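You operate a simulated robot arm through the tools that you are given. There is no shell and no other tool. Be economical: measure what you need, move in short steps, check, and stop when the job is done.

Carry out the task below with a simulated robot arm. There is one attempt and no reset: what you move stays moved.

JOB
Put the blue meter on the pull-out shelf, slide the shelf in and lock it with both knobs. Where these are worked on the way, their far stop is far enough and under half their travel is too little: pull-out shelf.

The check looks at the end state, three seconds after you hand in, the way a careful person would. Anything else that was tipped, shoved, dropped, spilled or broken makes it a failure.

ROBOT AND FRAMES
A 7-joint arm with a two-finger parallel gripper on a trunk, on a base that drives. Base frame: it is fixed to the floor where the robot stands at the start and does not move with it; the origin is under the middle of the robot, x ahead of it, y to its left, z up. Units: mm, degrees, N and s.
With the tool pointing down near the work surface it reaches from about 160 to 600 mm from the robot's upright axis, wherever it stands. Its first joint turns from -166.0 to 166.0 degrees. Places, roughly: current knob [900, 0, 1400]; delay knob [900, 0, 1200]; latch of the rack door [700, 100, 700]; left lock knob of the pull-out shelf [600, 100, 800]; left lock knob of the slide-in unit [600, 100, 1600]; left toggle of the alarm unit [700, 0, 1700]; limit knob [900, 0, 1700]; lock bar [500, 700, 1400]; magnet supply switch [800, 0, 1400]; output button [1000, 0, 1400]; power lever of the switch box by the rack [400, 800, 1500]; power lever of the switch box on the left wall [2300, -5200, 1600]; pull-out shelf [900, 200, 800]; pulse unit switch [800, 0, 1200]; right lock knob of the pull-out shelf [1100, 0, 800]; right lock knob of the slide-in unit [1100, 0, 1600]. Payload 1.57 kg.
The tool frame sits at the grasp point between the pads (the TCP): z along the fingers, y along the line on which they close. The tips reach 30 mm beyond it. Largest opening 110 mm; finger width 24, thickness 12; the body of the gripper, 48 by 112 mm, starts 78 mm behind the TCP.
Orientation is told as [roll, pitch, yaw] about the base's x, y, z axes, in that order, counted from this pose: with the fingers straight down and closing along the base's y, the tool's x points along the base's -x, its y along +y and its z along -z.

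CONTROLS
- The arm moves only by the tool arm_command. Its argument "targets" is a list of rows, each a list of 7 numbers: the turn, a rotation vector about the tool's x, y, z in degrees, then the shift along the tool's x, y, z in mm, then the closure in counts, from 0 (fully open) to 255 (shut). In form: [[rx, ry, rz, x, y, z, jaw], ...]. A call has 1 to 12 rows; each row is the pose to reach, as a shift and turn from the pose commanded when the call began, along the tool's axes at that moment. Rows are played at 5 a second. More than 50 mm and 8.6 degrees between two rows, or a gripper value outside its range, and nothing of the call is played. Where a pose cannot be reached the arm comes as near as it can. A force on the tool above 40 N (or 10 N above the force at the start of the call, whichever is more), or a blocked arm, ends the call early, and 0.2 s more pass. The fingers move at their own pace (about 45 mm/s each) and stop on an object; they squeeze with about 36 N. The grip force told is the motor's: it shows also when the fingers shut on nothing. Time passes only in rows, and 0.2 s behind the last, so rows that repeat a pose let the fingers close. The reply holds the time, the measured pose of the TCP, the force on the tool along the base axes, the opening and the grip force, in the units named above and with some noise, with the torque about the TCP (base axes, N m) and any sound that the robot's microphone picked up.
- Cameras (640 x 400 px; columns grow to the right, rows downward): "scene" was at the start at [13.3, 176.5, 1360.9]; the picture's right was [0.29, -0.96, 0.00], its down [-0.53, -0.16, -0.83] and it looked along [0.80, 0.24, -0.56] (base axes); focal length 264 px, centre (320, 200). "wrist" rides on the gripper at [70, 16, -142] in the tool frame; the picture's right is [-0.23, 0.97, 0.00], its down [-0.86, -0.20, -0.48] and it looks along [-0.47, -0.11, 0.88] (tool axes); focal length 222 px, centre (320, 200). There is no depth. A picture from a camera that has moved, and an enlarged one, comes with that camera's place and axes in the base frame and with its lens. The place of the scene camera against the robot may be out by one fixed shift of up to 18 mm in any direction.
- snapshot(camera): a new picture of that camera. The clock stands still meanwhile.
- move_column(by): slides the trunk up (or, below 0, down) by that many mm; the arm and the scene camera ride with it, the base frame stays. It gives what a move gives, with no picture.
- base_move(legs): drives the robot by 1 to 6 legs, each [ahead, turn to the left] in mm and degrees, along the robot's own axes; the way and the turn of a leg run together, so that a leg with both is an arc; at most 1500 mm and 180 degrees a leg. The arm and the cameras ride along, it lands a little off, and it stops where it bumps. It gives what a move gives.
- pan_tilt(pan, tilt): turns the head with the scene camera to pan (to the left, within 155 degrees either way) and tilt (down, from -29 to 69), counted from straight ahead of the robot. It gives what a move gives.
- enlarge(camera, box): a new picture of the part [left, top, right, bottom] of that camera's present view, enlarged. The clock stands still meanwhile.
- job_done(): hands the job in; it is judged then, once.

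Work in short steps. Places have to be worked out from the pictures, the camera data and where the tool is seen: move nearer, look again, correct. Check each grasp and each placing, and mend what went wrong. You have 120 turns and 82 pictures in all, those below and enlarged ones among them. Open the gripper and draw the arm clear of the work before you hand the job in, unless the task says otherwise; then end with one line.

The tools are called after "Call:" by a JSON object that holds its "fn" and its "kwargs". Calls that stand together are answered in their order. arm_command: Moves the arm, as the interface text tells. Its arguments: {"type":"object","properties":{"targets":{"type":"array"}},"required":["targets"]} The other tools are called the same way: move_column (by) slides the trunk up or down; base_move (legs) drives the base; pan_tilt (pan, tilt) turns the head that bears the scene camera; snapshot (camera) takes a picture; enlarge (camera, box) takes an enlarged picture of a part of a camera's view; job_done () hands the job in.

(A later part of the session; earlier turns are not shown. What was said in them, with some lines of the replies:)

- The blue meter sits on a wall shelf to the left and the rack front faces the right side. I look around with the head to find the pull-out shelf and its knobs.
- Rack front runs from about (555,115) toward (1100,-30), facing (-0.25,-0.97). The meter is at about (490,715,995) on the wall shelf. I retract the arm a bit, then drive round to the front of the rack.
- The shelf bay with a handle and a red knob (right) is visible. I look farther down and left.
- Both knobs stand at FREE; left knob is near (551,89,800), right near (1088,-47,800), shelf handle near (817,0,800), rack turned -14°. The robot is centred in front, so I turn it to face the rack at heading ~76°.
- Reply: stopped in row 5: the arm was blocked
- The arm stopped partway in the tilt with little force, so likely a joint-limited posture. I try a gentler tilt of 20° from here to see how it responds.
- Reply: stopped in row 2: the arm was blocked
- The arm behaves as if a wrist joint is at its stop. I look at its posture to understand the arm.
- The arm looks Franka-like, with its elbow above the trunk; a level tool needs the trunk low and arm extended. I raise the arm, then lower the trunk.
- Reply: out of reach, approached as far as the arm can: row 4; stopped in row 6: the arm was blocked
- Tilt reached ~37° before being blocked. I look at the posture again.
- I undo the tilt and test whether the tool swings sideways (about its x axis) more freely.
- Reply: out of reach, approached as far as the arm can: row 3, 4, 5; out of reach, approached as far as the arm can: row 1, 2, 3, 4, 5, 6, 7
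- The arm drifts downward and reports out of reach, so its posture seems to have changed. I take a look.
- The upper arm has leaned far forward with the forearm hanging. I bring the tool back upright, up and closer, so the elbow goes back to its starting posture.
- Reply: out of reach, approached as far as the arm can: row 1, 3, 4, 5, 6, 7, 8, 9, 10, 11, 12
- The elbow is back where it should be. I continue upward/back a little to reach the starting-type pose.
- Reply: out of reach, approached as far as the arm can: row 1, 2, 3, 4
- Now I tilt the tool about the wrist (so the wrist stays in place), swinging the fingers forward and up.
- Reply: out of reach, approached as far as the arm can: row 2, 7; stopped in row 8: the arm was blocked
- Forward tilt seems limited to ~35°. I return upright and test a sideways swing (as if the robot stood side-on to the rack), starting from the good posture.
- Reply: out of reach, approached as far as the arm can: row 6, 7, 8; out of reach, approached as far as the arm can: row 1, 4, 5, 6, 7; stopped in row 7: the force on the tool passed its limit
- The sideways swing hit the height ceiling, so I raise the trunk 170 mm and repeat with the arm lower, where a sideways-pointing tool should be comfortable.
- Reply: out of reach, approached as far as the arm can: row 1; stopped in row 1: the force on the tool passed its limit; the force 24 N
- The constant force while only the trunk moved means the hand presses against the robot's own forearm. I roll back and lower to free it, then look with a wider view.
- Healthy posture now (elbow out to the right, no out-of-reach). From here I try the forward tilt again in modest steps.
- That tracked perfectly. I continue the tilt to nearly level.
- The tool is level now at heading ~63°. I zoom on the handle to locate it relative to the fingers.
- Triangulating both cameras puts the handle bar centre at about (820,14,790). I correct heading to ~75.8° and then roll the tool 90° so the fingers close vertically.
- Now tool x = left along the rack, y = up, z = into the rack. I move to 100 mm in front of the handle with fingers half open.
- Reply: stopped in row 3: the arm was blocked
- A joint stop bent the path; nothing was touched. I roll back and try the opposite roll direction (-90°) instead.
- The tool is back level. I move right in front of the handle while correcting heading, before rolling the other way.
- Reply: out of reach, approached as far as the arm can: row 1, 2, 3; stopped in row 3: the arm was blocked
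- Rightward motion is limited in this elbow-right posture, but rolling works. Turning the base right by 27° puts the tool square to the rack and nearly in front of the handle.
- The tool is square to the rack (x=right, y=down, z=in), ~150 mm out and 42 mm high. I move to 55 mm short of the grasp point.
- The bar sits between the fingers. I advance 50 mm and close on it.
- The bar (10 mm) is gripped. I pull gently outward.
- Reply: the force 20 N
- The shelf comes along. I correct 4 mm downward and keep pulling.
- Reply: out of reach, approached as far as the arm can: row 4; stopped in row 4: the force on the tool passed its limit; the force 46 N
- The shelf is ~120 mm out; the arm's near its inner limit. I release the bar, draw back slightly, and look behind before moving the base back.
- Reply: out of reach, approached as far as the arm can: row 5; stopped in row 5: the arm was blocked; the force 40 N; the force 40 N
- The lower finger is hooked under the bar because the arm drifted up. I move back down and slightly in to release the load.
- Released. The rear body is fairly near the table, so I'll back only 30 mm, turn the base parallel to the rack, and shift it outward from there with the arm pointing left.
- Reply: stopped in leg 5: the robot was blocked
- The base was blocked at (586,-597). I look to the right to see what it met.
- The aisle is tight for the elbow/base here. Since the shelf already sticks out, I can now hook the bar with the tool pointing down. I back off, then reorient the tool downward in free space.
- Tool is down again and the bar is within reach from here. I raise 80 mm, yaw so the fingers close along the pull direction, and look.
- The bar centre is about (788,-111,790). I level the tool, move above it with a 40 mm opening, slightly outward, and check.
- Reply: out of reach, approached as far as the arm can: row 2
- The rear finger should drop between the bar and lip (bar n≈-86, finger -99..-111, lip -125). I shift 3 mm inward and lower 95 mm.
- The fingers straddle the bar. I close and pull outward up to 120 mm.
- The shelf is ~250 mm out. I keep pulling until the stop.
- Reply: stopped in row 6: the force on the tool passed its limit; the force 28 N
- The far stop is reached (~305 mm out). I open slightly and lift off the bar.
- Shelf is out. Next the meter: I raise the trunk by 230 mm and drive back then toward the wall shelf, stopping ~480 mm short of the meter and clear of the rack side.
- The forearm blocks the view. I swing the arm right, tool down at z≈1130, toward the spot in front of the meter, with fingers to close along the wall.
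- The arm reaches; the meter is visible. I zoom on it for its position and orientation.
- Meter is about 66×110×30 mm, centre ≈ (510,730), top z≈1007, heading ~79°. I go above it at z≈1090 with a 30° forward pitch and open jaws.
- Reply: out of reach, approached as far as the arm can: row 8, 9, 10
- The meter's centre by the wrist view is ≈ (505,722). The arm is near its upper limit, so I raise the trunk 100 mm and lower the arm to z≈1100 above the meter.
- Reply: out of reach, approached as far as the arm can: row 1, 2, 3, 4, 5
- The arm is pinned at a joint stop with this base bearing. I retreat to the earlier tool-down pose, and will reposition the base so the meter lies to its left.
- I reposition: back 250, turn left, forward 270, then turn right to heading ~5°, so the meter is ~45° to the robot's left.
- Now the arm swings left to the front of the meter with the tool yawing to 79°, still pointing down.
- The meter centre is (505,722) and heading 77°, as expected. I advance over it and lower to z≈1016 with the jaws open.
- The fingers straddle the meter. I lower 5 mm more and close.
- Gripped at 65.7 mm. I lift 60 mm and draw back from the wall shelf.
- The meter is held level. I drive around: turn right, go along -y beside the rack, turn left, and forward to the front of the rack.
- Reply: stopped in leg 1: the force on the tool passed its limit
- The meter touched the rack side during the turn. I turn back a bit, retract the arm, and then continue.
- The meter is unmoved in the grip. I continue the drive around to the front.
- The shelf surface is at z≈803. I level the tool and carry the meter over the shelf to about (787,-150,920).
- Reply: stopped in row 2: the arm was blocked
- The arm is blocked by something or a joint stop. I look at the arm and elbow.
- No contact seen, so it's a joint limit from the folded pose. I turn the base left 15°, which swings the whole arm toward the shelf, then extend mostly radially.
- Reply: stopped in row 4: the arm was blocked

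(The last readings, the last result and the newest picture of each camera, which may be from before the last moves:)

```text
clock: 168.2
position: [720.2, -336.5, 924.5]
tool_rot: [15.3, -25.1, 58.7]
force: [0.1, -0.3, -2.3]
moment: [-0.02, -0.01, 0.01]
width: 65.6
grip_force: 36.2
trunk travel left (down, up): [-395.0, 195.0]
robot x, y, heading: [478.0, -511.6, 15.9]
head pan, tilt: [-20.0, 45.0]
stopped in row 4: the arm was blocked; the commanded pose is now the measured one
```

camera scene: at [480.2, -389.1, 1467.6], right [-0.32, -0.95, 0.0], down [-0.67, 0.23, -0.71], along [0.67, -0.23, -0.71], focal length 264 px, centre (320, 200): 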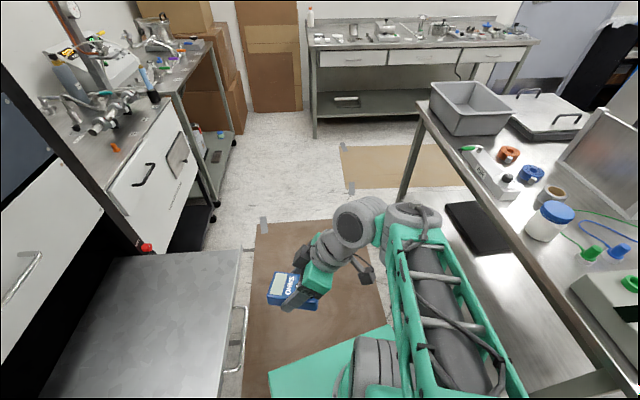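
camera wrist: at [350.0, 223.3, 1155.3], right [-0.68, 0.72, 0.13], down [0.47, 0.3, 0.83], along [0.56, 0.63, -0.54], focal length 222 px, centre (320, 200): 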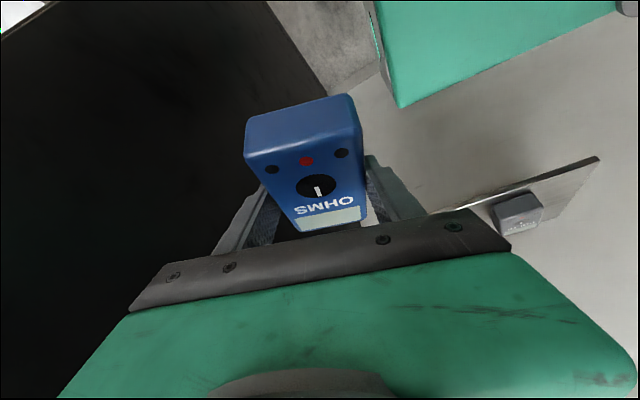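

Some joint is at its stop while folded. I extend outward along the tool's present heading to unfold, before correcting orientation.

Call:
{"fn": "arm_command", "kwargs": {"targets": [[1, 0, 0, -20, 0, 6, 255], [2, 0, 0, -40, 0, 12, 255], [4, 0, 0, -60, 0, 18, 255], [6, 0, 0, -80, 0, 24, 255], [8, 0, 0, -100, 0, 30, 255]]}}

```text
clock: 169.4
position: [772.7, -245.6, 940.9]
tool_rot: [5.8, -25.7, 59.3]
force: [-0.3, -0.2, -2.1]
moment: [0.03, 0.03, 0.01]
width: 65.5
grip_force: 35.5
trunk travel left (down, up): [-395.0, 195.0]
robot x, y, heading: [477.9, -513.0, 16.0]
head pan, tilt: [-20.0, 45.0]
```

It unfolded cleanly. Now I level the tool, bring heading to 76°, and move over the target spot.

Call:
{"fn": "arm_command", "kwargs": {"targets": [[-0.3, -0.8, -2.5, -13, 6, 7, 255], [-0.6, -1.5, -5, -26, 12, 14, 255], [-0.8, -2.2, -7.5, -39, 18, 22, 255], [-1.1, -3, -10, -52, 24, 30, 255], [-1.3, -3.7, -12.5, -65, 30, 38, 255], [-1.6, -4.4, -15.3, -77, 37, 46, 255]]}}

Call:
{"fn": "pan_tilt", "kwargs": {"pan": 55, "tilt": 50}}

Call:
{"fn": "snapshot", "kwargs": {"camera": "scene"}}

```text
clock: 170.8
position: [782.1, -148.2, 937.4]
tool_rot: [-0.7, -30.8, 76.6]
force: [0.7, 0.0, -2.4]
moment: [-0.02, 0.0, 0.0]
width: 65.7
grip_force: 35.6
trunk travel left (down, up): [-395.0, 195.0]
robot x, y, heading: [475.8, -510.4, 16.1]
head pan, tilt: [-20.0, 45.0]
```

```text
clock: 172.3
position: [781.2, -149.1, 937.0]
tool_rot: [-0.6, -30.8, 76.4]
force: [1.0, 0.1, -2.7]
moment: [-0.03, -0.01, -0.01]
width: 65.8
grip_force: 36.1
trunk travel left (down, up): [-395.0, 195.0]
robot x, y, heading: [479.1, -514.3, 15.9]
head pan, tilt: [55.0, 50.0]
```

```text
24 pictures are left
camera scene: at [392.1, -311.0, 1457.3], right [0.94, -0.33, 0.0], down [-0.25, -0.72, -0.64], along [0.21, 0.61, -0.77], focal length 264 px, centre (320, 200)
```

scene: 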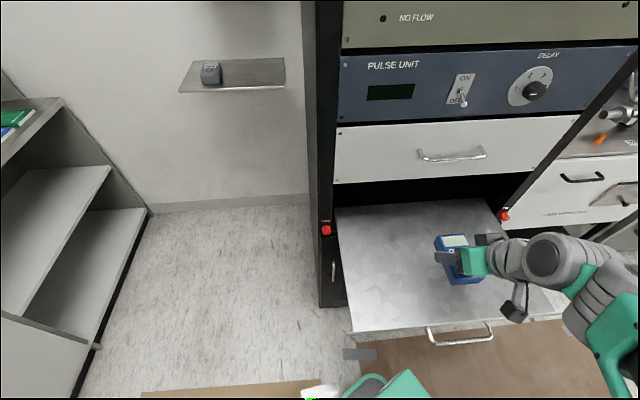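

Positioned over the shelf and level. I lower 85 mm, then feel for the surface in small steps.

Call:
{"fn": "arm_command", "kwargs": {"targets": [[-0.3, 0.4, 0, 10, 0, 17, 255], [-0.6, 0.7, 0, 20, 0, 34, 255], [-0.6, 0.7, 0, 31, 0, 52, 255], [-0.6, 0.7, 0, 41, 0, 69, 255], [-0.6, 0.7, 0, 45, 0, 74, 255]]}}

Call:
{"fn": "arm_command", "kwargs": {"targets": [[0, 0, 0, 1.5, 0, 2.6, 255], [0, 0, 0, 3, 0, 5.2, 255], [0, 0, 0, 4.5, 0, 7.8, 255], [0, 0, 0, 5.5, 0, 9.5, 255]]}}

Call:
{"fn": "enlarge", "kwargs": {"camera": "scene", "box": [380, 210, 540, 310]}}

```text
clock: 173.5
position: [781.9, -151.5, 850.1]
tool_rot: [-0.1, -30.1, 76.4]
force: [0.5, 0.3, -1.6]
moment: [0.01, -0.03, -0.01]
width: 65.8
grip_force: 35.6
trunk travel left (down, up): [-395.0, 195.0]
robot x, y, heading: [481.2, -511.4, 15.8]
head pan, tilt: [55.0, 50.0]
```

```text
clock: 174.5
position: [782.2, -150.9, 839.3]
tool_rot: [0.0, -30.1, 76.4]
force: [0.1, -0.5, -2.9]
moment: [-0.01, 0.0, -0.03]
width: 65.4
grip_force: 36.0
trunk travel left (down, up): [-395.0, 195.0]
robot x, y, heading: [478.3, -512.3, 15.7]
head pan, tilt: [55.0, 50.0]
```

```text
4.00 times, centred on (460, 260) of scene
camera zoom: at [392.0, -311.0, 1457.3], right [0.94, -0.33, 0.0], down [-0.25, -0.72, -0.64], along [0.21, 0.61, -0.77], focal length 1057 px, centre (-240, -40)
```

zoom: 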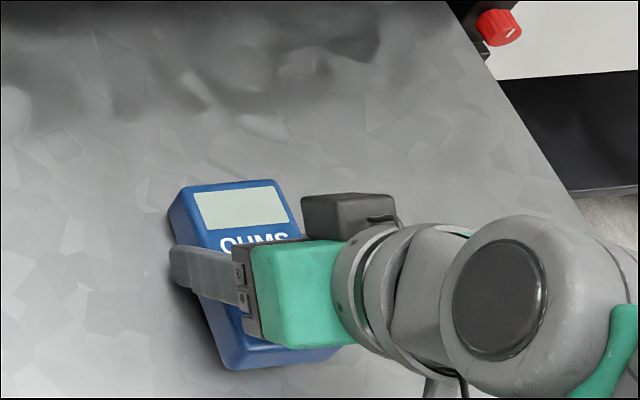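

No contact yet at 839; I continue down in 2 mm steps until force shows.

Call:
{"fn": "arm_command", "kwargs": {"targets": [[0, 0, 0, 1, 0, 1.7, 255], [0, 0, 0, 2, 0, 3.4, 255], [0, 0, 0, 3, 0, 5.2, 255]]}}

Call:
{"fn": "arm_command", "kwargs": {"targets": [[0, 0, 0, 1, 0, 1.7, 255], [0, 0, 0, 2, 0, 3.4, 255], [0, 0, 0, 3, 0, 5.2, 255]]}}

```text
clock: 175.3
position: [782.2, -148.6, 833.5]
tool_rot: [0.0, -30.1, 76.4]
force: [-0.9, 0.6, -2.8]
moment: [0.01, 0.0, 0.06]
width: 65.7
grip_force: 35.8
trunk travel left (down, up): [-395.0, 195.0]
robot x, y, heading: [476.1, -510.3, 15.6]
head pan, tilt: [55.0, 50.0]
```

```text
clock: 176.1
position: [782.1, -147.9, 833.5]
tool_rot: [-0.3, -30.6, 76.8]
force: [-3.7, 1.3, 29.3]
moment: [-0.54, 1.24, 0.07]
width: 65.9
grip_force: 35.6
trunk travel left (down, up): [-395.0, 195.0]
robot x, y, heading: [477.6, -515.2, 16.0]
head pan, tilt: [55.0, 50.0]
```

Contact at ~833 with 29 N. I relieve 5 mm, open, and lift straight off.

Call:
{"fn": "arm_command", "kwargs": {"targets": [[0, 0, 0, -2.5, 0, -4.3, 255], [0, 0, 0, -2.5, 0, -4.3, 60], [0, 0, 0, -2.5, 0, -4.3, 60], [0, 0, 0, -2.5, 0, -4.3, 60]]}}

Call:
{"fn": "arm_command", "kwargs": {"targets": [[0, 0, 0, -10, 0, -17, 60], [0, 0, 0, -25, 0, -43, 60], [0, 0, 0, -45, 0, -78, 60]]}}

Call:
{"fn": "snapshot", "kwargs": {"camera": "wrist"}}

```text
clock: 177.1
position: [781.5, -150.4, 832.5]
tool_rot: [0.1, -30.0, 76.5]
force: [-1.8, -0.5, 4.1]
moment: [-0.02, -0.13, 0.06]
width: 82.9
grip_force: 0.1
trunk travel left (down, up): [-395.0, 195.0]
robot x, y, heading: [482.8, -512.6, 15.9]
head pan, tilt: [55.0, 50.0]
```

```text
clock: 177.9
position: [781.0, -150.4, 923.4]
tool_rot: [0.0, -30.0, 76.5]
force: [-0.4, -0.9, 0.6]
moment: [0.0, 0.03, 0.04]
width: 84.1
grip_force: 0.2
trunk travel left (down, up): [-395.0, 195.0]
robot x, y, heading: [475.8, -508.4, 15.9]
head pan, tilt: [55.0, 50.0]
```

```text
22 pictures are left
camera wrist: at [733.6, -272.9, 1011.4], right [-0.9, 0.42, 0.11], down [0.31, 0.44, 0.84], along [0.3, 0.79, -0.53], focal length 222 px, centre (320, 200)
```

wrist: 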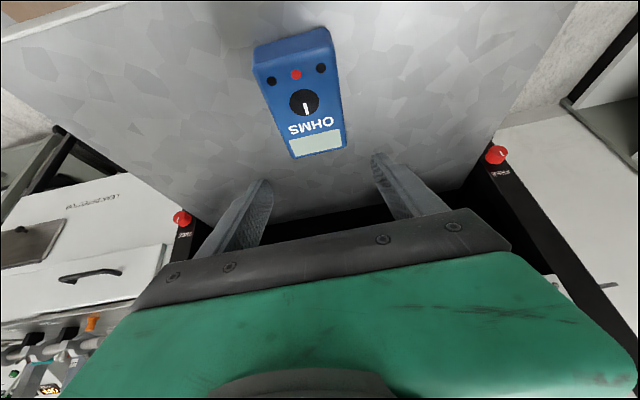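

The meter rests flat mid-shelf. Next I close the fingers and bring them out in front of the handle, turning the tool heading toward ~60° for comfort.

Call:
{"fn": "arm_command", "kwargs": {"targets": [[1, 0, 1.8, 18, 0, -10, 60], [2, 0, 3.6, 37, 0, -21, 120], [3.1, 0, 5.4, 55, 0, -32, 180], [4.1, 0, 7.2, 74, 0, -42, 255], [5.1, 0, 9, 92, 0, -53, 255], [6.2, 0, 10.8, 111, 0, -64, 255], [7.2, 0, 12.5, 130, 0, -75, 255], [8.2, 0, 14.3, 148, 0, -85, 255]]}}

Call:
{"fn": "snapshot", "kwargs": {"camera": "scene"}}

```text
clock: 179.7
position: [727.0, -310.5, 868.9]
tool_rot: [8.3, -21.8, 57.6]
force: [0.0, 0.4, -0.8]
moment: [-0.01, -0.01, -0.01]
width: 0.1
grip_force: 21.3
trunk travel left (down, up): [-395.0, 195.0]
robot x, y, heading: [480.0, -510.2, 15.7]
head pan, tilt: [55.0, 50.0]
stopped in row 8: the arm was blocked; the commanded pose is now the measured one
```

```text
21 pictures are left
camera scene: at [392.0, -311.1, 1452.9], right [0.94, -0.33, 0.0], down [-0.25, -0.72, -0.64], along [0.21, 0.61, -0.77], focal length 264 px, centre (320, 200)
```

scene: 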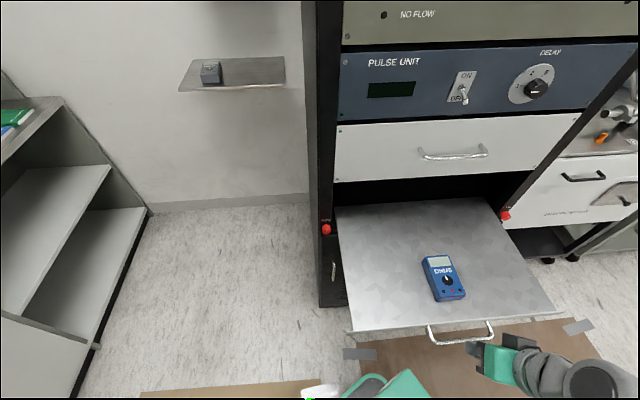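

The fingers are just outside the bar, 70 mm too high. I lower the trunk 70 mm rather than folding the arm further.

Call:
{"fn": "move_column", "kwargs": {"by": -72}}

Call:
{"fn": "enlarge", "kwargs": {"camera": "scene", "box": [400, 240, 592, 360]}}

```text
clock: 180.8
position: [723.3, -310.8, 796.6]
tool_rot: [9.1, -20.9, 57.3]
force: [-0.2, -0.2, 0.4]
moment: [-0.01, 0.01, 0.01]
width: 0.0
grip_force: 21.1
trunk travel left (down, up): [-323.0, 267.0]
robot x, y, heading: [477.4, -516.0, 15.8]
head pan, tilt: [55.0, 50.0]
```

```text
3.33 times, centred on (496, 300) of scene
camera zoom: at [391.9, -311.2, 1384.6], right [0.94, -0.33, 0.0], down [-0.25, -0.72, -0.64], along [0.21, 0.61, -0.77], focal length 881 px, centre (-267, -133)
```

zoom: 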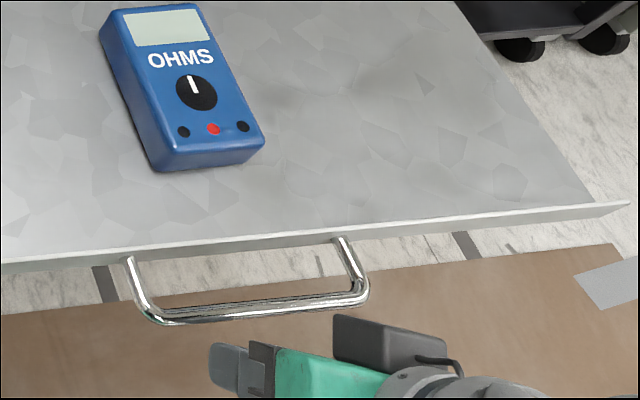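

The closed fingers stand just in front of the bar. I push 90 mm inward along the slide direction, levelling roll on the way.

Call:
{"fn": "arm_command", "kwargs": {"targets": [[1, 0, 0, -13, 4, 6, 255], [2, 0, 0, -26, 8, 12, 255], [3, 0, 0, -40, 12, 17, 255], [4, 0, 0, -53, 16, 23, 255], [5, 0, 0, -66, 20, 29, 255], [6, 0, 0, -80, 24, 35, 255]]}}

```text
clock: 182.2
position: [750.0, -219.9, 806.2]
tool_rot: [2.0, -22.1, 57.8]
force: [-0.5, -0.2, -0.6]
moment: [0.03, 0.01, -0.01]
width: 0.3
grip_force: 21.5
trunk travel left (down, up): [-323.0, 267.0]
robot x, y, heading: [476.7, -508.8, 16.1]
head pan, tilt: [55.0, 50.0]
```

Call:
{"fn": "enlarge", "kwargs": {"camera": "scene", "box": [380, 200, 572, 320]}}

```text
3.33 times, centred on (476, 260) of scene
camera zoom: at [391.8, -311.2, 1385.4], right [0.94, -0.33, 0.0], down [-0.25, -0.72, -0.64], along [0.21, 0.61, -0.77], focal length 881 px, centre (-200, 0)
```

zoom: 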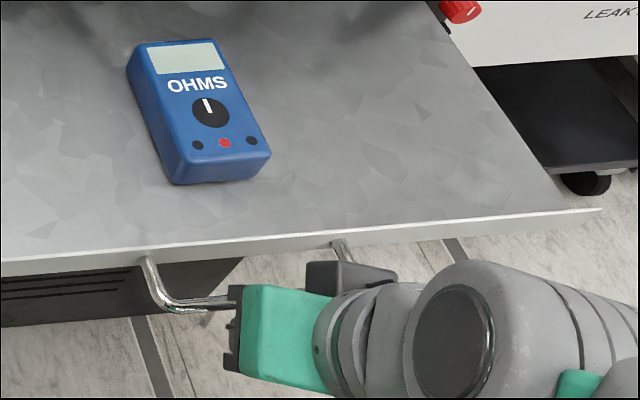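

The shelf is moving in with the meter steady. I push another 150 mm, slightly lower.

Call:
{"fn": "arm_command", "kwargs": {"targets": [[0, 0, 0, -12, 4, 8, 255], [0, 0, 0, -25, 9, 14, 255], [0, 0, 0, -38, 13, 21, 255], [0, 0, 0, -51, 18, 27, 255], [0, 0, 0, -64, 22, 33, 255], [0, 0, 0, -77, 27, 39, 255], [0, 0, 0, -90, 31, 45, 255], [0, 0, 0, -103, 36, 51, 255], [0, 0, 0, -116, 40, 57, 255], [0, 0, 0, -129, 45, 62, 255]]}}

Call:
{"fn": "snapshot", "kwargs": {"camera": "scene"}}

```text
clock: 184.4
position: [786.3, -76.3, 798.5]
tool_rot: [2.0, -22.1, 57.9]
force: [-0.4, -0.5, -0.4]
moment: [0.04, 0.01, 0.03]
width: 0.0
grip_force: 21.1
trunk travel left (down, up): [-323.0, 267.0]
robot x, y, heading: [477.5, -515.3, 15.6]
head pan, tilt: [55.0, 50.0]
```

```text
18 pictures are left
camera scene: at [391.8, -311.2, 1385.4], right [0.94, -0.33, 0.0], down [-0.25, -0.72, -0.64], along [0.21, 0.61, -0.77], focal length 264 px, centre (320, 200)
```

scene: 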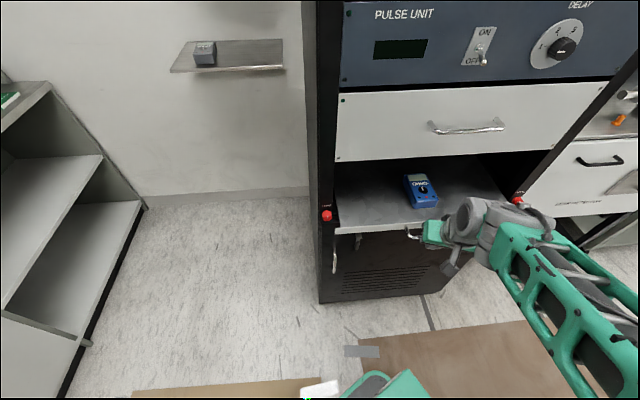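

About 80–90 mm remain. I continue pushing until the stop shows in the force.

Call:
{"fn": "arm_command", "kwargs": {"targets": [[0, 0, 0, -13, 4, 5, 255], [0, 0, 0, -26, 9, 11, 255], [0, 0, 0, -40, 13, 16, 255], [0, 0, 0, -53, 18, 22, 255], [0, 0, 0, -62, 21, 26, 255], [0, 0, 0, -70, 24, 29, 255], [0, 0, 0, -79, 27, 33, 255], [0, 0, 0, -88, 30, 37, 255]]}}

Call:
{"fn": "enlarge", "kwargs": {"camera": "scene", "box": [300, 160, 556, 320]}}

```text
clock: 185.8
position: [803.5, -8.0, 794.1]
tool_rot: [1.8, -21.1, 57.5]
force: [-2.7, -7.4, -0.5]
moment: [-0.03, 0.0, 0.04]
width: 0.0
grip_force: 21.3
trunk travel left (down, up): [-323.0, 267.0]
robot x, y, heading: [480.4, -510.6, 15.7]
head pan, tilt: [55.0, 50.0]
stopped in row 6: the force on the tool passed its limit (the readings are from after the stop); the commanded pose is now the measured one
```

```text
2.50 times, centred on (428, 240) of scene
camera zoom: at [391.6, -312.0, 1385.5], right [0.94, -0.33, 0.0], down [-0.25, -0.72, -0.64], along [0.21, 0.61, -0.77], focal length 660 px, centre (50, 100)
```

zoom: 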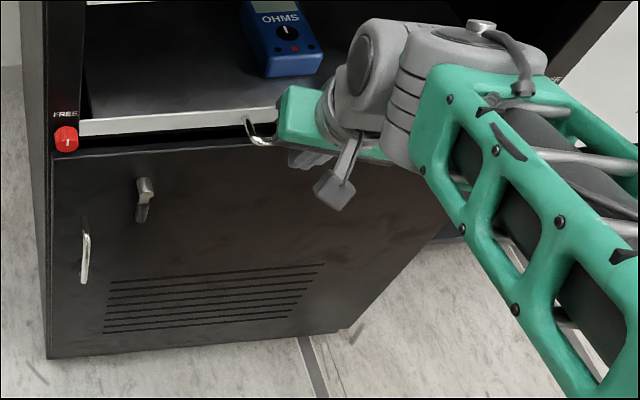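

The push met a hard stop near the closed position. I press once more to make sure it's fully in.

Call:
{"fn": "arm_command", "kwargs": {"targets": [[0, 0, 0, -5, 2, 2, 255], [0, 0, 0, -10, 4, 4, 255], [0, 0, 0, -15, 5, 6, 255], [0, 0, 0, -20, 7, 8, 255]]}}

```text
clock: 186.2
position: [804.4, -5.3, 791.3]
tool_rot: [1.8, -20.3, 57.3]
force: [-2.5, -7.1, -0.3]
moment: [0.02, -0.01, 0.04]
width: 0.0
grip_force: 21.3
trunk travel left (down, up): [-323.0, 267.0]
robot x, y, heading: [476.7, -511.5, 15.5]
head pan, tilt: [55.0, 50.0]
stopped in row 2: the force on the tool passed its limit (the readings are from after the stop); the commanded pose is now the measured one
```

The shelf is fully in. I draw the hand back 140 mm, then lower the trunk and reposition the base for the left knob.

Call:
{"fn": "arm_command", "kwargs": {"targets": [[0, 0, 0, 22, -7, -9, 255], [0, 0, 0, 44, -15, -18, 255], [0, 0, 0, 66, -22, -27, 200], [0, 0, 0, 88, -30, -37, 150], [0, 0, 0, 110, -37, -46, 130], [0, 0, 0, 132, -45, -75, 130]]}}

Call:
{"fn": "base_move", "kwargs": {"legs": [[0, -67], [-91, 0], [0, 61]]}}

Call:
{"fn": "move_column", "kwargs": {"by": -100}}

```text
clock: 187.6
position: [763.3, -155.6, 813.9]
tool_rot: [1.7, -20.3, 57.3]
force: [-0.7, -0.4, -0.2]
moment: [-0.05, 0.06, 0.01]
width: 54.0
grip_force: 0.1
trunk travel left (down, up): [-323.0, 267.0]
robot x, y, heading: [478.8, -516.3, 15.7]
head pan, tilt: [55.0, 50.0]
```

```text
clock: 194.3
position: [751.8, -124.0, 813.2]
tool_rot: [1.7, -20.5, 49.6]
force: [-1.3, 0.3, 0.4]
moment: [-0.01, 0.04, 0.02]
width: 54.0
grip_force: 0.0
trunk travel left (down, up): [-323.0, 267.0]
robot x, y, heading: [419.7, -442.1, 7.8]
head pan, tilt: [55.0, 50.0]
```

```text
clock: 195.7
position: [753.5, -125.1, 713.0]
tool_rot: [1.8, -20.5, 49.5]
force: [0.3, 0.1, -0.1]
moment: [0.02, 0.01, -0.03]
width: 53.8
grip_force: 0.0
trunk travel left (down, up): [-223.0, 367.0]
robot x, y, heading: [422.8, -441.0, 7.9]
head pan, tilt: [55.0, 50.0]
```

I swing the arm left toward the left-knob standoff (524,-18,800), turning tool heading to ~76°.

Call:
{"fn": "arm_command", "kwargs": {"targets": [[-0.9, 0, -2.4, 3, 24, -11, 130], [-1.8, 0, -4.8, 6, 48, -22, 130], [-2.7, 0, -7.2, 9, 73, -32, 130], [-3.6, 0, -9.6, 12, 97, -43, 130], [-4.5, 0, -12, 15, 121, -54, 130], [-5.4, 0, -14.4, 18, 146, -65, 130], [-6.3, 0, -16.8, 22, 170, -76, 130], [-7.2, 0, -19.2, 25, 194, -87, 130], [-8.1, 0, -21.6, 28, 219, -97, 130], [-9, 0, -24, 31, 243, -108, 130]]}}

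Call:
{"fn": "arm_command", "kwargs": {"targets": [[0, -6, 0, 0, 0, 0, 130], [0, -12, 0, 0, 0, 0, 130], [0, -18, 0, 0, 0, 0, 130], [0, -24, 0, 0, 0, 0, 130], [0, -30, 0, 0, 0, 0, 130], [0, -36, 0, 0, 0, 0, 130], [0, -42, 0, 0, 0, 0, 130], [0, -48, 0, 0, 0, 0, 130], [0, -54, 0, 0, 0, 0, 130], [0, -60, 0, 0, 0, 0, 130], [0, -66, 0, 0, 0, 0, 130], [0, -69, 0, 0, 0, 0, 130]]}}

Call:
{"fn": "pan_tilt", "kwargs": {"pan": 70, "tilt": 45}}

Call:
{"fn": "snapshot", "kwargs": {"camera": "scene"}}

```text
clock: 197.8
position: [524.2, -20.9, 812.2]
tool_rot: [1.7, -21.2, 75.4]
force: [0.5, -0.8, 0.1]
moment: [0.0, -0.02, 0.02]
width: 54.2
grip_force: 0.0
trunk travel left (down, up): [-223.0, 367.0]
robot x, y, heading: [419.6, -444.0, 7.7]
head pan, tilt: [55.0, 50.0]
```

```text
clock: 200.4
position: [525.0, -21.6, 811.2]
tool_rot: [100.2, -88.4, -24.5]
force: [0.3, 0.2, -0.3]
moment: [0.01, 0.01, -0.01]
width: 53.9
grip_force: 0.0
trunk travel left (down, up): [-223.0, 367.0]
robot x, y, heading: [425.3, -438.3, 7.7]
head pan, tilt: [55.0, 50.0]
```

```text
clock: 201.2
position: [525.0, -22.5, 812.0]
tool_rot: [96.9, -88.4, -21.1]
force: [0.0, -1.1, 0.0]
moment: [0.03, 0.0, 0.0]
width: 54.1
grip_force: 0.0
trunk travel left (down, up): [-223.0, 367.0]
robot x, y, heading: [419.8, -439.6, 7.7]
head pan, tilt: [70.0, 45.0]
```

```text
16 pictures are left
camera scene: at [346.4, -219.6, 1292.3], right [0.98, -0.21, 0.0], down [-0.15, -0.69, -0.71], along [0.15, 0.69, -0.71], focal length 264 px, centre (320, 200)
```

scene: 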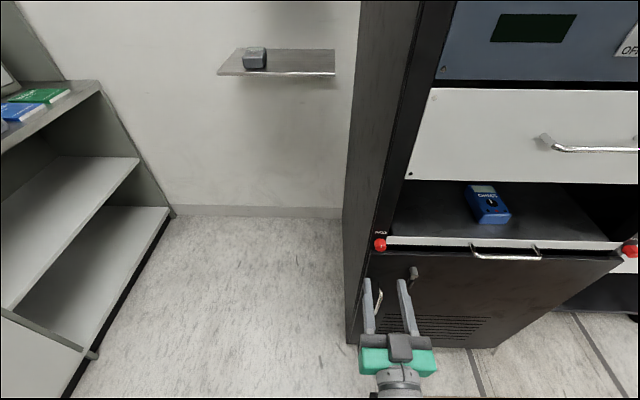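

The tool is level and heads at the left knob. I check with the wrist camera.

Call:
{"fn": "snapshot", "kwargs": {"camera": "wrist"}}

Call:
{"fn": "enlarge", "kwargs": {"camera": "scene", "box": [340, 220, 436, 280]}}

```text
15 pictures are left
camera wrist: at [472.8, -153.8, 742.0], right [-0.94, 0.24, 0.25], down [0.1, -0.52, 0.85], along [0.33, 0.82, 0.47], focal length 222 px, centre (320, 200)
```

wrist: 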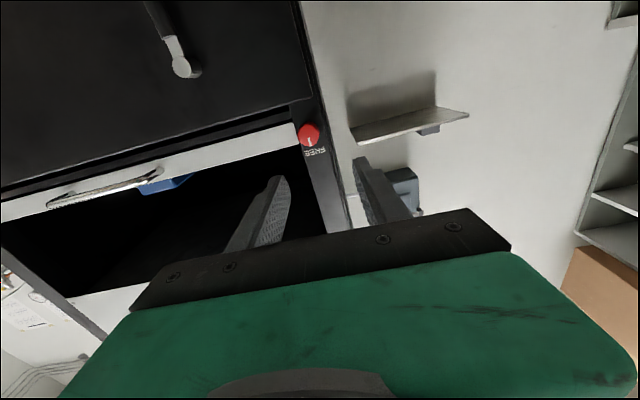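

```text
6.67 times, centred on (388, 250) of scene
camera zoom: at [346.4, -219.6, 1292.3], right [0.98, -0.21, 0.0], down [-0.15, -0.69, -0.71], along [0.15, 0.69, -0.71], focal length 1761 px, centre (-133, -133)
```

zoom: 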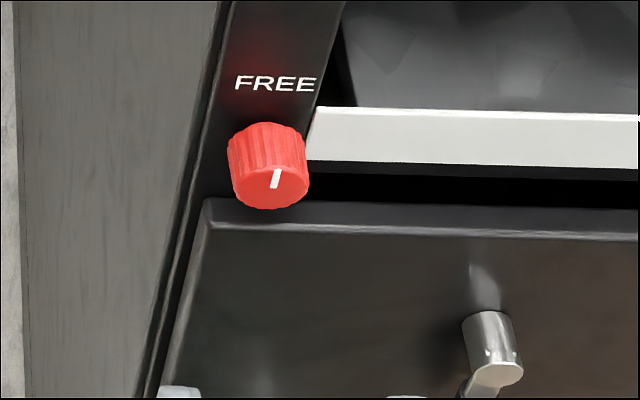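

Triangulation: left knob face ≈ (557,87,793). I zoom with the wrist camera to see whether a LOCK label lies below or beside the knob.

Call:
{"fn": "enlarge", "kwargs": {"camera": "wrist", "box": [277, 114, 341, 154]}}

```text
10.00 times, centred on (309, 134) of wrist
camera zoom: at [472.8, -153.8, 742.0], right [-0.94, 0.24, 0.25], down [0.1, -0.52, 0.85], along [0.33, 0.82, 0.47], focal length 2221 px, centre (430, 860)
```

zoom: 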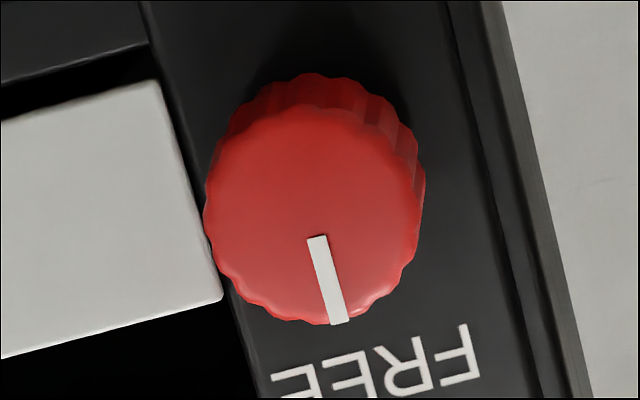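

No lock label is visible, so I'll try clockwise. I approach the left knob to 17 mm short of its face at TCP (tips ~13 mm over the knob).

Call:
{"fn": "arm_command", "kwargs": {"targets": [[0, -0.8, 0, 6, -1, 20, 130], [0, -1.6, 0, 12, -3, 40, 130], [0, -1.6, 0, 16, -4, 60, 130], [0, -1.6, 0, 17, -4, 78, 130], [0, -1.6, 0, 17, -4, 96, 130]]}}

Call:
{"fn": "enlarge", "kwargs": {"camera": "scene", "box": [332, 215, 428, 275]}}

Call:
{"fn": "enlarge", "kwargs": {"camera": "wrist", "box": [200, 100, 424, 240]}}

```text
clock: 202.4
position: [552.5, 70.5, 795.4]
tool_rot: [139.2, -87.6, -63.4]
force: [0.3, 0.3, -0.3]
moment: [0.01, 0.01, -0.01]
width: 54.2
grip_force: 0.1
trunk travel left (down, up): [-223.0, 367.0]
robot x, y, heading: [418.2, -441.9, 7.7]
head pan, tilt: [70.0, 45.0]
```

```text
6.67 times, centred on (380, 245) of scene
camera zoom: at [346.4, -219.7, 1292.3], right [0.98, -0.21, 0.0], down [-0.15, -0.69, -0.71], along [0.15, 0.69, -0.71], focal length 1761 px, centre (-80, -100)
```

zoom: 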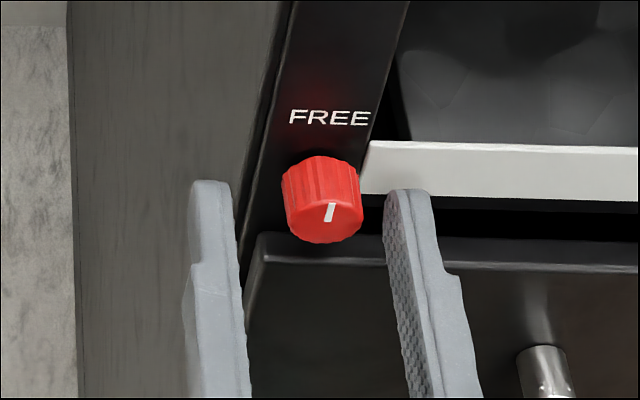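

```text
2.86 times, centred on (312, 170) of wrist
camera zoom: at [499.9, -59.0, 721.4], right [-0.94, 0.23, 0.25], down [0.09, -0.54, 0.83], along [0.33, 0.81, 0.49], focal length 635 px, centre (343, 286)
```

zoom: 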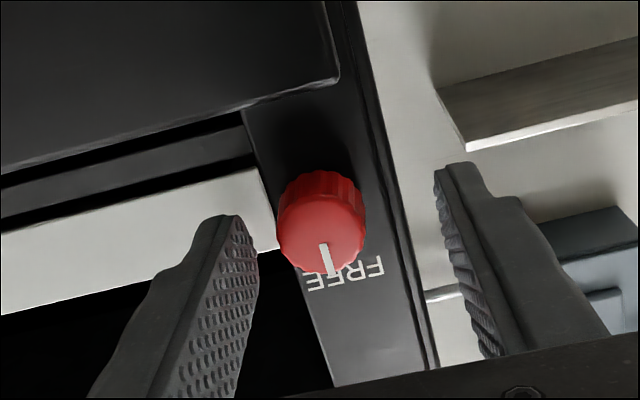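

The knob is ~4 mm right of the finger centre. I shift, fix the pitch, and close on it.

Call:
{"fn": "arm_command", "kwargs": {"targets": [[0, 1.2, 0, 0, -2, 0, 130], [0, 2, 0, 0, -4.5, 1, 130], [0, 2, 0, 0, -4.5, 1, 255], [0, 2, 0, 0, -4.5, 1, 255], [0, 2, 0, 0, -4.5, 1, 255], [0, 2, 0, 0, -4.5, 1, 255]]}}

```text
clock: 203.8
position: [557.0, 69.6, 795.0]
tool_rot: [81.7, -88.5, -6.0]
force: [13.0, -2.4, 0.8]
moment: [-0.06, 0.01, -0.23]
width: 25.8
grip_force: 35.1
trunk travel left (down, up): [-223.0, 367.0]
robot x, y, heading: [424.0, -439.6, 7.8]
head pan, tilt: [70.0, 45.0]
```

Gripped (25.8 mm). A small +x force says shift ~2 mm right; then I turn clockwise.

Call:
{"fn": "arm_command", "kwargs": {"targets": [[0, 0, 0, 0, -2, 0, 255], [0, 0, 8, 0, -2, 0, 255], [0, 0, 16, 0, -2, 0, 255], [0, 0, 24, 0, -2, 0, 255], [0, 0, 32, 0, -2, 0, 255], [0, 0, 40, 0, -2, 0, 255]]}}

Call:
{"fn": "enlarge", "kwargs": {"camera": "scene", "box": [332, 215, 428, 275]}}

```text
clock: 205.2
position: [557.2, 70.6, 794.0]
tool_rot: [89.5, -48.4, -13.7]
force: [-2.6, 1.0, -6.6]
moment: [-0.09, 0.03, 0.29]
width: 25.9
grip_force: 36.8
trunk travel left (down, up): [-223.0, 367.0]
robot x, y, heading: [423.4, -439.6, 7.8]
head pan, tilt: [70.0, 45.0]
```

```text
6.67 times, centred on (380, 245) of scene
camera zoom: at [346.1, -219.0, 1292.1], right [0.98, -0.21, 0.0], down [-0.15, -0.69, -0.71], along [0.15, 0.69, -0.71], focal length 1761 px, centre (-80, -100)
```

zoom: 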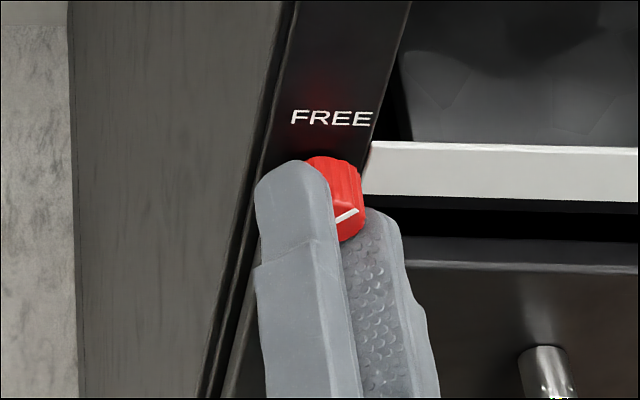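

The pointer is turning clockwise with the hand. I continue to 90° and a bit beyond to find the stop.

Call:
{"fn": "arm_command", "kwargs": {"targets": [[0, 0, 8, 0, 0, 0, 255], [0, 0, 16, 0, 0, 0, 255], [0, 0, 24, 0, 0, 0, 255], [0, 0, 32, 0, 0, 0, 255], [0, 0, 40, 0, 0, 0, 255], [0, 0, 48, 0, 0, 0, 255], [0, 0, 54, 0, 0, 0, 255], [0, 0, 60, 0, 0, 0, 255]]}}

Call:
{"fn": "enlarge", "kwargs": {"camera": "scene", "box": [332, 215, 428, 275]}}

```text
clock: 207.0
position: [560.3, 70.1, 793.5]
tool_rot: [89.7, 11.6, -14.2]
force: [1.5, 0.6, -6.9]
moment: [-0.02, -0.41, 0.02]
width: 25.5
grip_force: 36.8
trunk travel left (down, up): [-223.0, 367.0]
robot x, y, heading: [417.7, -438.1, 7.6]
head pan, tilt: [70.0, 45.0]
```

```text
6.67 times, centred on (380, 245) of scene
camera zoom: at [346.8, -218.9, 1292.2], right [0.98, -0.21, 0.0], down [-0.15, -0.69, -0.71], along [0.15, 0.69, -0.71], focal length 1761 px, centre (-80, -100)
```

zoom: 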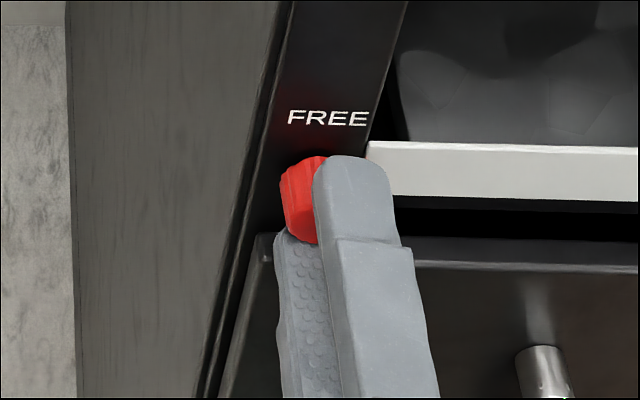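

A reaction torque of -0.41 N·m appears, suggesting the stop near 90–100°. I try 8° more to confirm.

Call:
{"fn": "arm_command", "kwargs": {"targets": [[0, 0, 4, 0, 0, 0, 255], [0, 0, 8, 0, 0, 0, 255]]}}

```text
clock: 207.6
position: [559.3, 69.1, 792.8]
tool_rot: [89.7, 19.6, -14.2]
force: [3.2, 1.3, -8.8]
moment: [-0.06, -0.45, 0.02]
width: 25.8
grip_force: 37.0
trunk travel left (down, up): [-223.0, 367.0]
robot x, y, heading: [417.8, -440.5, 7.8]
head pan, tilt: [70.0, 45.0]
```

Torque stays flat: the pads slip at the stop. I open, back off 90 mm and look at the knob.

Call:
{"fn": "arm_command", "kwargs": {"targets": [[0, 0, 0, 0, 0, 0, 130], [0, 0, 0, 0, 0, 0, 130], [0, 0, 0, 0, 0, -20, 130], [0, 0, 0, 0, 0, -50, 130], [0, 0, 0, 0, 0, -90, 130]]}}

Call:
{"fn": "enlarge", "kwargs": {"camera": "scene", "box": [332, 215, 428, 275]}}

```text
clock: 208.8
position: [537.5, -19.0, 798.0]
tool_rot: [89.8, 19.5, -14.2]
force: [-0.6, -0.5, -0.2]
moment: [0.05, 0.0, 0.01]
width: 53.8
grip_force: 0.0
trunk travel left (down, up): [-223.0, 367.0]
robot x, y, heading: [419.6, -441.1, 7.8]
head pan, tilt: [70.0, 45.0]
```

```text
6.67 times, centred on (380, 245) of scene
camera zoom: at [346.2, -219.1, 1292.2], right [0.98, -0.21, 0.0], down [-0.15, -0.69, -0.71], along [0.15, 0.69, -0.71], focal length 1761 px, centre (-80, -100)
```

zoom: 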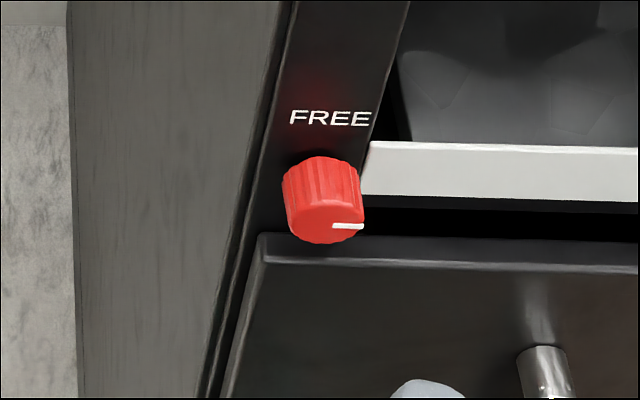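

The left knob points 90° clockwise, against its stop. I roll the tool back to horizontal fingers and drive parallel to the rack to the right knob.

Call:
{"fn": "arm_command", "kwargs": {"targets": [[0, 0, -8.5, 0, 0, 0, 130], [0, 0, -17, 0, 0, 0, 130], [0, 0, -25.5, 0, 0, 0, 130], [0, 0, -34, 0, 0, 0, 130], [0, 0, -42.5, 0, 0, 0, 130], [0, 0, -51, 0, 0, 0, 130], [0, 0, -59.5, 0, 0, 0, 130], [0, 0, -68, 0, 0, 0, 130], [0, 0, -76.5, 0, 0, 0, 130], [0, 0, -85, 0, 0, 0, 130], [0, 0, -93.5, 0, 0, 0, 130], [0, 0, -102, 0, 0, 0, 130]]}}

Call:
{"fn": "base_move", "kwargs": {"legs": [[0, -22], [556, 0], [0, 22]]}}

Call:
{"fn": "snapshot", "kwargs": {"camera": "scene"}}

Call:
{"fn": "snapshot", "kwargs": {"camera": "wrist"}}

```text
clock: 211.4
position: [537.4, -18.7, 795.5]
tool_rot: [88.5, -82.6, -12.6]
force: [0.8, 0.7, 0.0]
moment: [-0.04, 0.06, 0.0]
width: 53.9
grip_force: 0.1
trunk travel left (down, up): [-223.0, 367.0]
robot x, y, heading: [421.4, -437.8, 7.7]
head pan, tilt: [70.0, 45.0]
```

```text
clock: 217.0
position: [1088.3, -160.4, 793.9]
tool_rot: [88.5, -82.5, -13.6]
force: [-0.1, 0.5, -0.6]
moment: [-0.01, 0.02, 0.01]
width: 53.9
grip_force: 0.1
trunk travel left (down, up): [-223.0, 367.0]
robot x, y, heading: [965.8, -580.9, 6.6]
head pan, tilt: [70.0, 45.0]
```

```text
7 pictures are left
camera scene: at [894.4, -360.2, 1292.3], right [0.97, -0.23, 0.0], down [-0.16, -0.69, -0.71], along [0.16, 0.69, -0.71], focal length 264 px, centre (320, 200)
```

scene: 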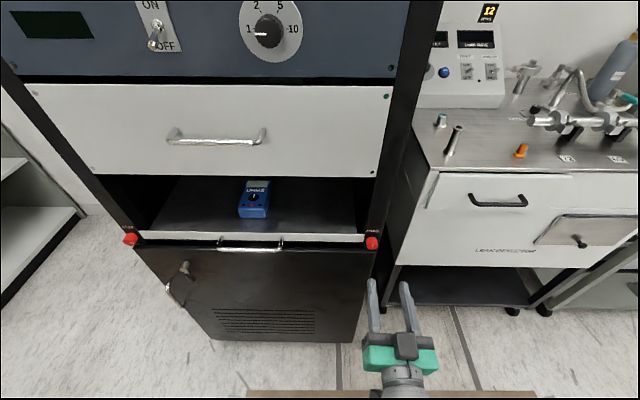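

```text
6 pictures are left
camera wrist: at [1026.4, -290.6, 729.0], right [-0.9, 0.24, 0.35], down [0.18, -0.54, 0.82], along [0.39, 0.81, 0.44], focal length 222 px, centre (320, 200)
```

wrist: 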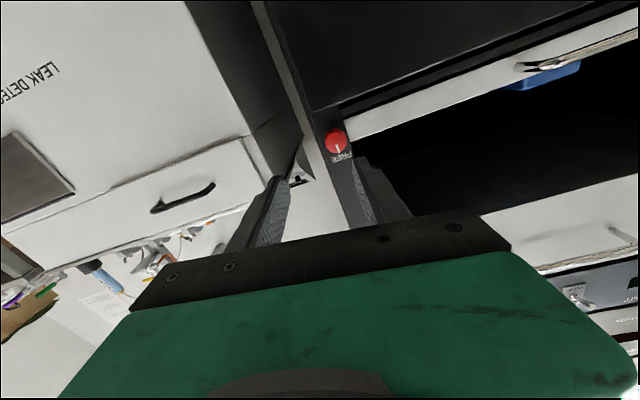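

By both cameras the right knob face is ≈ (1099,-39,793). I level the finger roll and approach to ~23 mm short of the final grasp, then check once (6 pictures left).

Call:
{"fn": "arm_command", "kwargs": {"targets": [[0, -0.5, -2, 0, 6, 16, 130], [0, -1, -4, 0, 12, 32, 130], [0, -1.5, -6, 0, 18, 48, 130], [0, -1.5, -7.5, 0, 18, 64, 130], [0, -1.5, -7.5, 0, 18, 80, 130]]}}

Call:
{"fn": "enlarge", "kwargs": {"camera": "wrist", "box": [200, 90, 440, 240]}}

```text
clock: 218.2
position: [1093.0, -79.5, 797.9]
tool_rot: [177.7, -88.8, -103.0]
force: [-0.5, -0.3, 0.0]
moment: [-0.02, 0.0, -0.04]
width: 53.7
grip_force: 0.0
trunk travel left (down, up): [-223.0, 367.0]
robot x, y, heading: [964.5, -584.6, 7.3]
head pan, tilt: [70.0, 45.0]
```

```text
2.67 times, centred on (320, 165) of wrist
camera zoom: at [1039.5, -209.9, 724.6], right [-0.94, 0.25, 0.23], down [0.06, -0.53, 0.84], along [0.33, 0.81, 0.49], focal length 592 px, centre (320, 293)
```

zoom: 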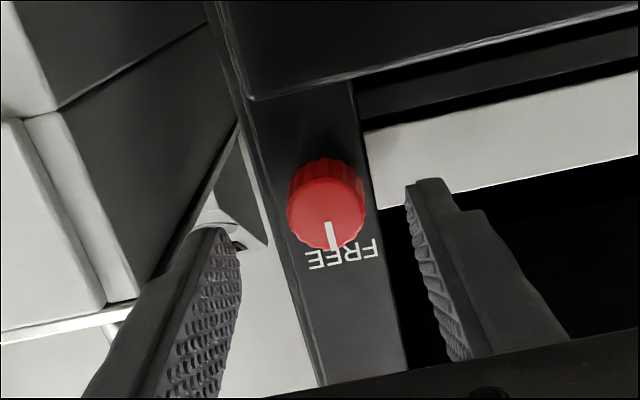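

The view confirms the knob at ≈ (1098,-43,793). Final 20 mm approach, then close.

Call:
{"fn": "arm_command", "kwargs": {"targets": [[0, 0, 0, 2, 1.5, 7, 130], [0, 0, 0, 4.4, 3, 14, 130], [0, 0, 0, 4.4, 3, 21, 130], [0, 0, 0, 4.4, 3, 21, 255], [0, 0, 0, 4.4, 3, 21, 255], [0, 0, 0, 4.4, 3, 21, 255], [0, 0, 0, 4.4, 3, 21, 255]]}}

```text
clock: 219.8
position: [1094.1, -58.1, 793.5]
tool_rot: [177.4, -88.8, -102.5]
force: [7.8, 1.5, 1.0]
moment: [-0.04, 0.0, 0.53]
width: 26.1
grip_force: 34.7
trunk travel left (down, up): [-223.0, 367.0]
robot x, y, heading: [965.7, -584.2, 7.2]
head pan, tilt: [70.0, 45.0]
```

Gripped (26 mm). I test clockwise 24° and watch the torque.

Call:
{"fn": "arm_command", "kwargs": {"targets": [[0, 0, 0, 0, -1, 0, 255], [0, 0, 8, 0, -1, 0, 255], [0, 0, 16, 0, -1, 0, 255], [0, 0, 24, 0, -1, 0, 255]]}}

```text
clock: 220.8
position: [1094.2, -59.0, 792.6]
tool_rot: [93.1, -65.8, -17.8]
force: [1.3, 2.5, 0.3]
moment: [0.02, -0.39, 0.43]
width: 25.8
grip_force: 37.3
trunk travel left (down, up): [-223.0, 367.0]
robot x, y, heading: [964.4, -584.2, 7.3]
head pan, tilt: [70.0, 45.0]
```

Immediate -0.39 N·m: clockwise is blocked here, so the right knob is mirrored. I turn counter-clockwise.

Call:
{"fn": "arm_command", "kwargs": {"targets": [[0, 0, -8.5, 0, 0, 0, 255], [0, 0, -17, 0, 0, 0, 255], [0, 0, -25.5, 0, 0, 0, 255], [0, 0, -34, 0, 0, 0, 255], [0, 0, -42.5, 0, 0, 0, 255], [0, 0, -51, 0, 0, 0, 255], [0, 0, -59.5, 0, 0, 0, 255], [0, 0, -68, 0, 0, 0, 255]]}}

Call:
{"fn": "arm_command", "kwargs": {"targets": [[0, 0, -8, 0, 0, 0, 255], [0, 0, -16, 0, 0, 0, 255], [0, 0, -24, 0, 0, 0, 255], [0, 0, -30, 0, 0, 0, 255], [0, 0, -36, 0, 0, 0, 255]]}}

```text
clock: 222.6
position: [1095.0, -58.0, 792.6]
tool_rot: [-91.8, -45.9, 166.4]
force: [0.8, -8.9, -2.1]
moment: [-0.1, 0.03, 0.89]
width: 26.0
grip_force: 37.5
trunk travel left (down, up): [-223.0, 367.0]
robot x, y, heading: [966.9, -582.5, 6.9]
head pan, tilt: [70.0, 45.0]
```

```text
clock: 223.8
position: [1093.0, -58.5, 795.4]
tool_rot: [-91.3, -10.0, 165.2]
force: [-2.1, -2.7, -1.4]
moment: [-0.54, 0.63, 0.45]
width: 25.8
grip_force: 37.1
trunk travel left (down, up): [-223.0, 367.0]
robot x, y, heading: [965.6, -584.8, 7.2]
head pan, tilt: [70.0, 45.0]
```

Now the torque reaches +0.63 N·m after ~104° — the stop. I open, back away 100 mm, and check.

Call:
{"fn": "arm_command", "kwargs": {"targets": [[0, 0, 0, 0, 0, 0, 130], [0, 0, 0, 0, 0, 0, 130], [0, 0, 0, 0, 0, -25, 130], [0, 0, 0, 0, 0, -60, 130], [0, 0, 0, 0, 0, -100, 130]]}}

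Call:
{"fn": "enlarge", "kwargs": {"camera": "scene", "box": [96, 160, 416, 360]}}

```text
clock: 225.0
position: [1087.7, -150.3, 803.6]
tool_rot: [-93.0, -11.2, 162.0]
force: [0.3, 0.1, -0.2]
moment: [-0.01, 0.0, -0.02]
width: 54.4
grip_force: 0.1
trunk travel left (down, up): [-223.0, 367.0]
robot x, y, heading: [968.5, -582.5, 6.7]
head pan, tilt: [70.0, 45.0]
```

```text
2.00 times, centred on (256, 260) of scene
camera zoom: at [894.4, -360.1, 1292.3], right [0.97, -0.23, 0.0], down [-0.16, -0.69, -0.71], along [0.16, 0.69, -0.71], focal length 528 px, centre (448, 80)
```

zoom: 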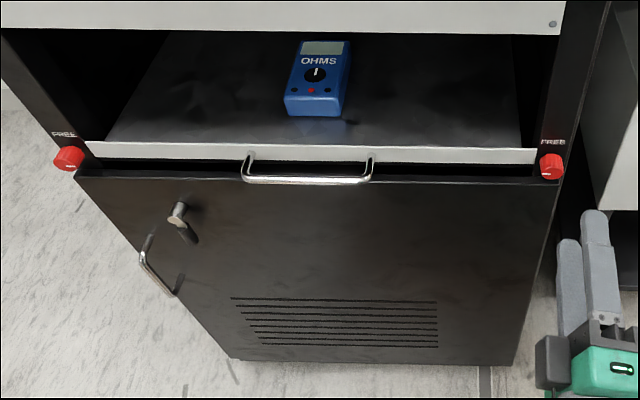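

One closer look at each knob to confirm both pointers have turned a full 90°.

Call:
{"fn": "enlarge", "kwargs": {"camera": "scene", "box": [340, 220, 404, 260]}}

Call:
{"fn": "enlarge", "kwargs": {"camera": "scene", "box": [100, 215, 164, 255]}}

```text
10.00 times, centred on (372, 240) of scene
camera zoom: at [894.4, -360.1, 1292.3], right [0.97, -0.23, 0.0], down [-0.16, -0.69, -0.71], along [0.16, 0.69, -0.71], focal length 2642 px, centre (-200, -200)
```

zoom: 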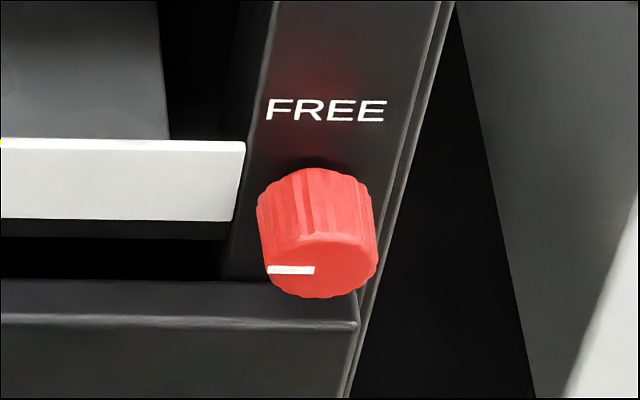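

```text
10.00 times, centred on (132, 235) of scene
camera zoom: at [894.4, -360.1, 1292.3], right [0.97, -0.23, 0.0], down [-0.16, -0.69, -0.71], along [0.16, 0.69, -0.71], focal length 2642 px, centre (2200, -150)
```

zoom: 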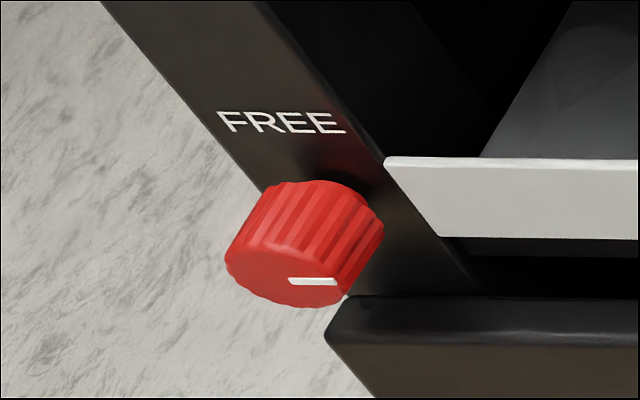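

Both knobs point inward at the shelf, the lip is flush, and the meter stands on it. I open the gripper and draw the arm back a little more.

Call:
{"fn": "arm_command", "kwargs": {"targets": [[0, 0, 0, 0, 0, 0, 0], [0, 0, 0, 0, 0, -5, 0], [0, 0, 0, 0, 0, -10, 0], [0, 0, 0, 0, 0, -15, 0]]}}

Call:
{"fn": "job_done", "kwargs": {}}

```text
clock: 226.2
position: [1111.2, -166.6, 811.4]
tool_rot: [-93.7, -12.8, 158.0]
force: [0.0, -0.3, -0.5]
moment: [-0.03, -0.01, -0.01]
width: 110.0
grip_force: 0.0
trunk travel left (down, up): [-223.0, 367.0]
robot x, y, heading: [967.0, -583.8, 7.1]
head pan, tilt: [70.0, 45.0]
stopped in row 4: the arm was blocked; the commanded pose is now the measured one
```

```text
The job is handed in.
```

The blue meter is on the pull-out shelf, the shelf is pushed fully in, and both lock knobs are turned 90° to their stops; while I carried it, the meter brushed the rack's side, with no movement or damage seen.
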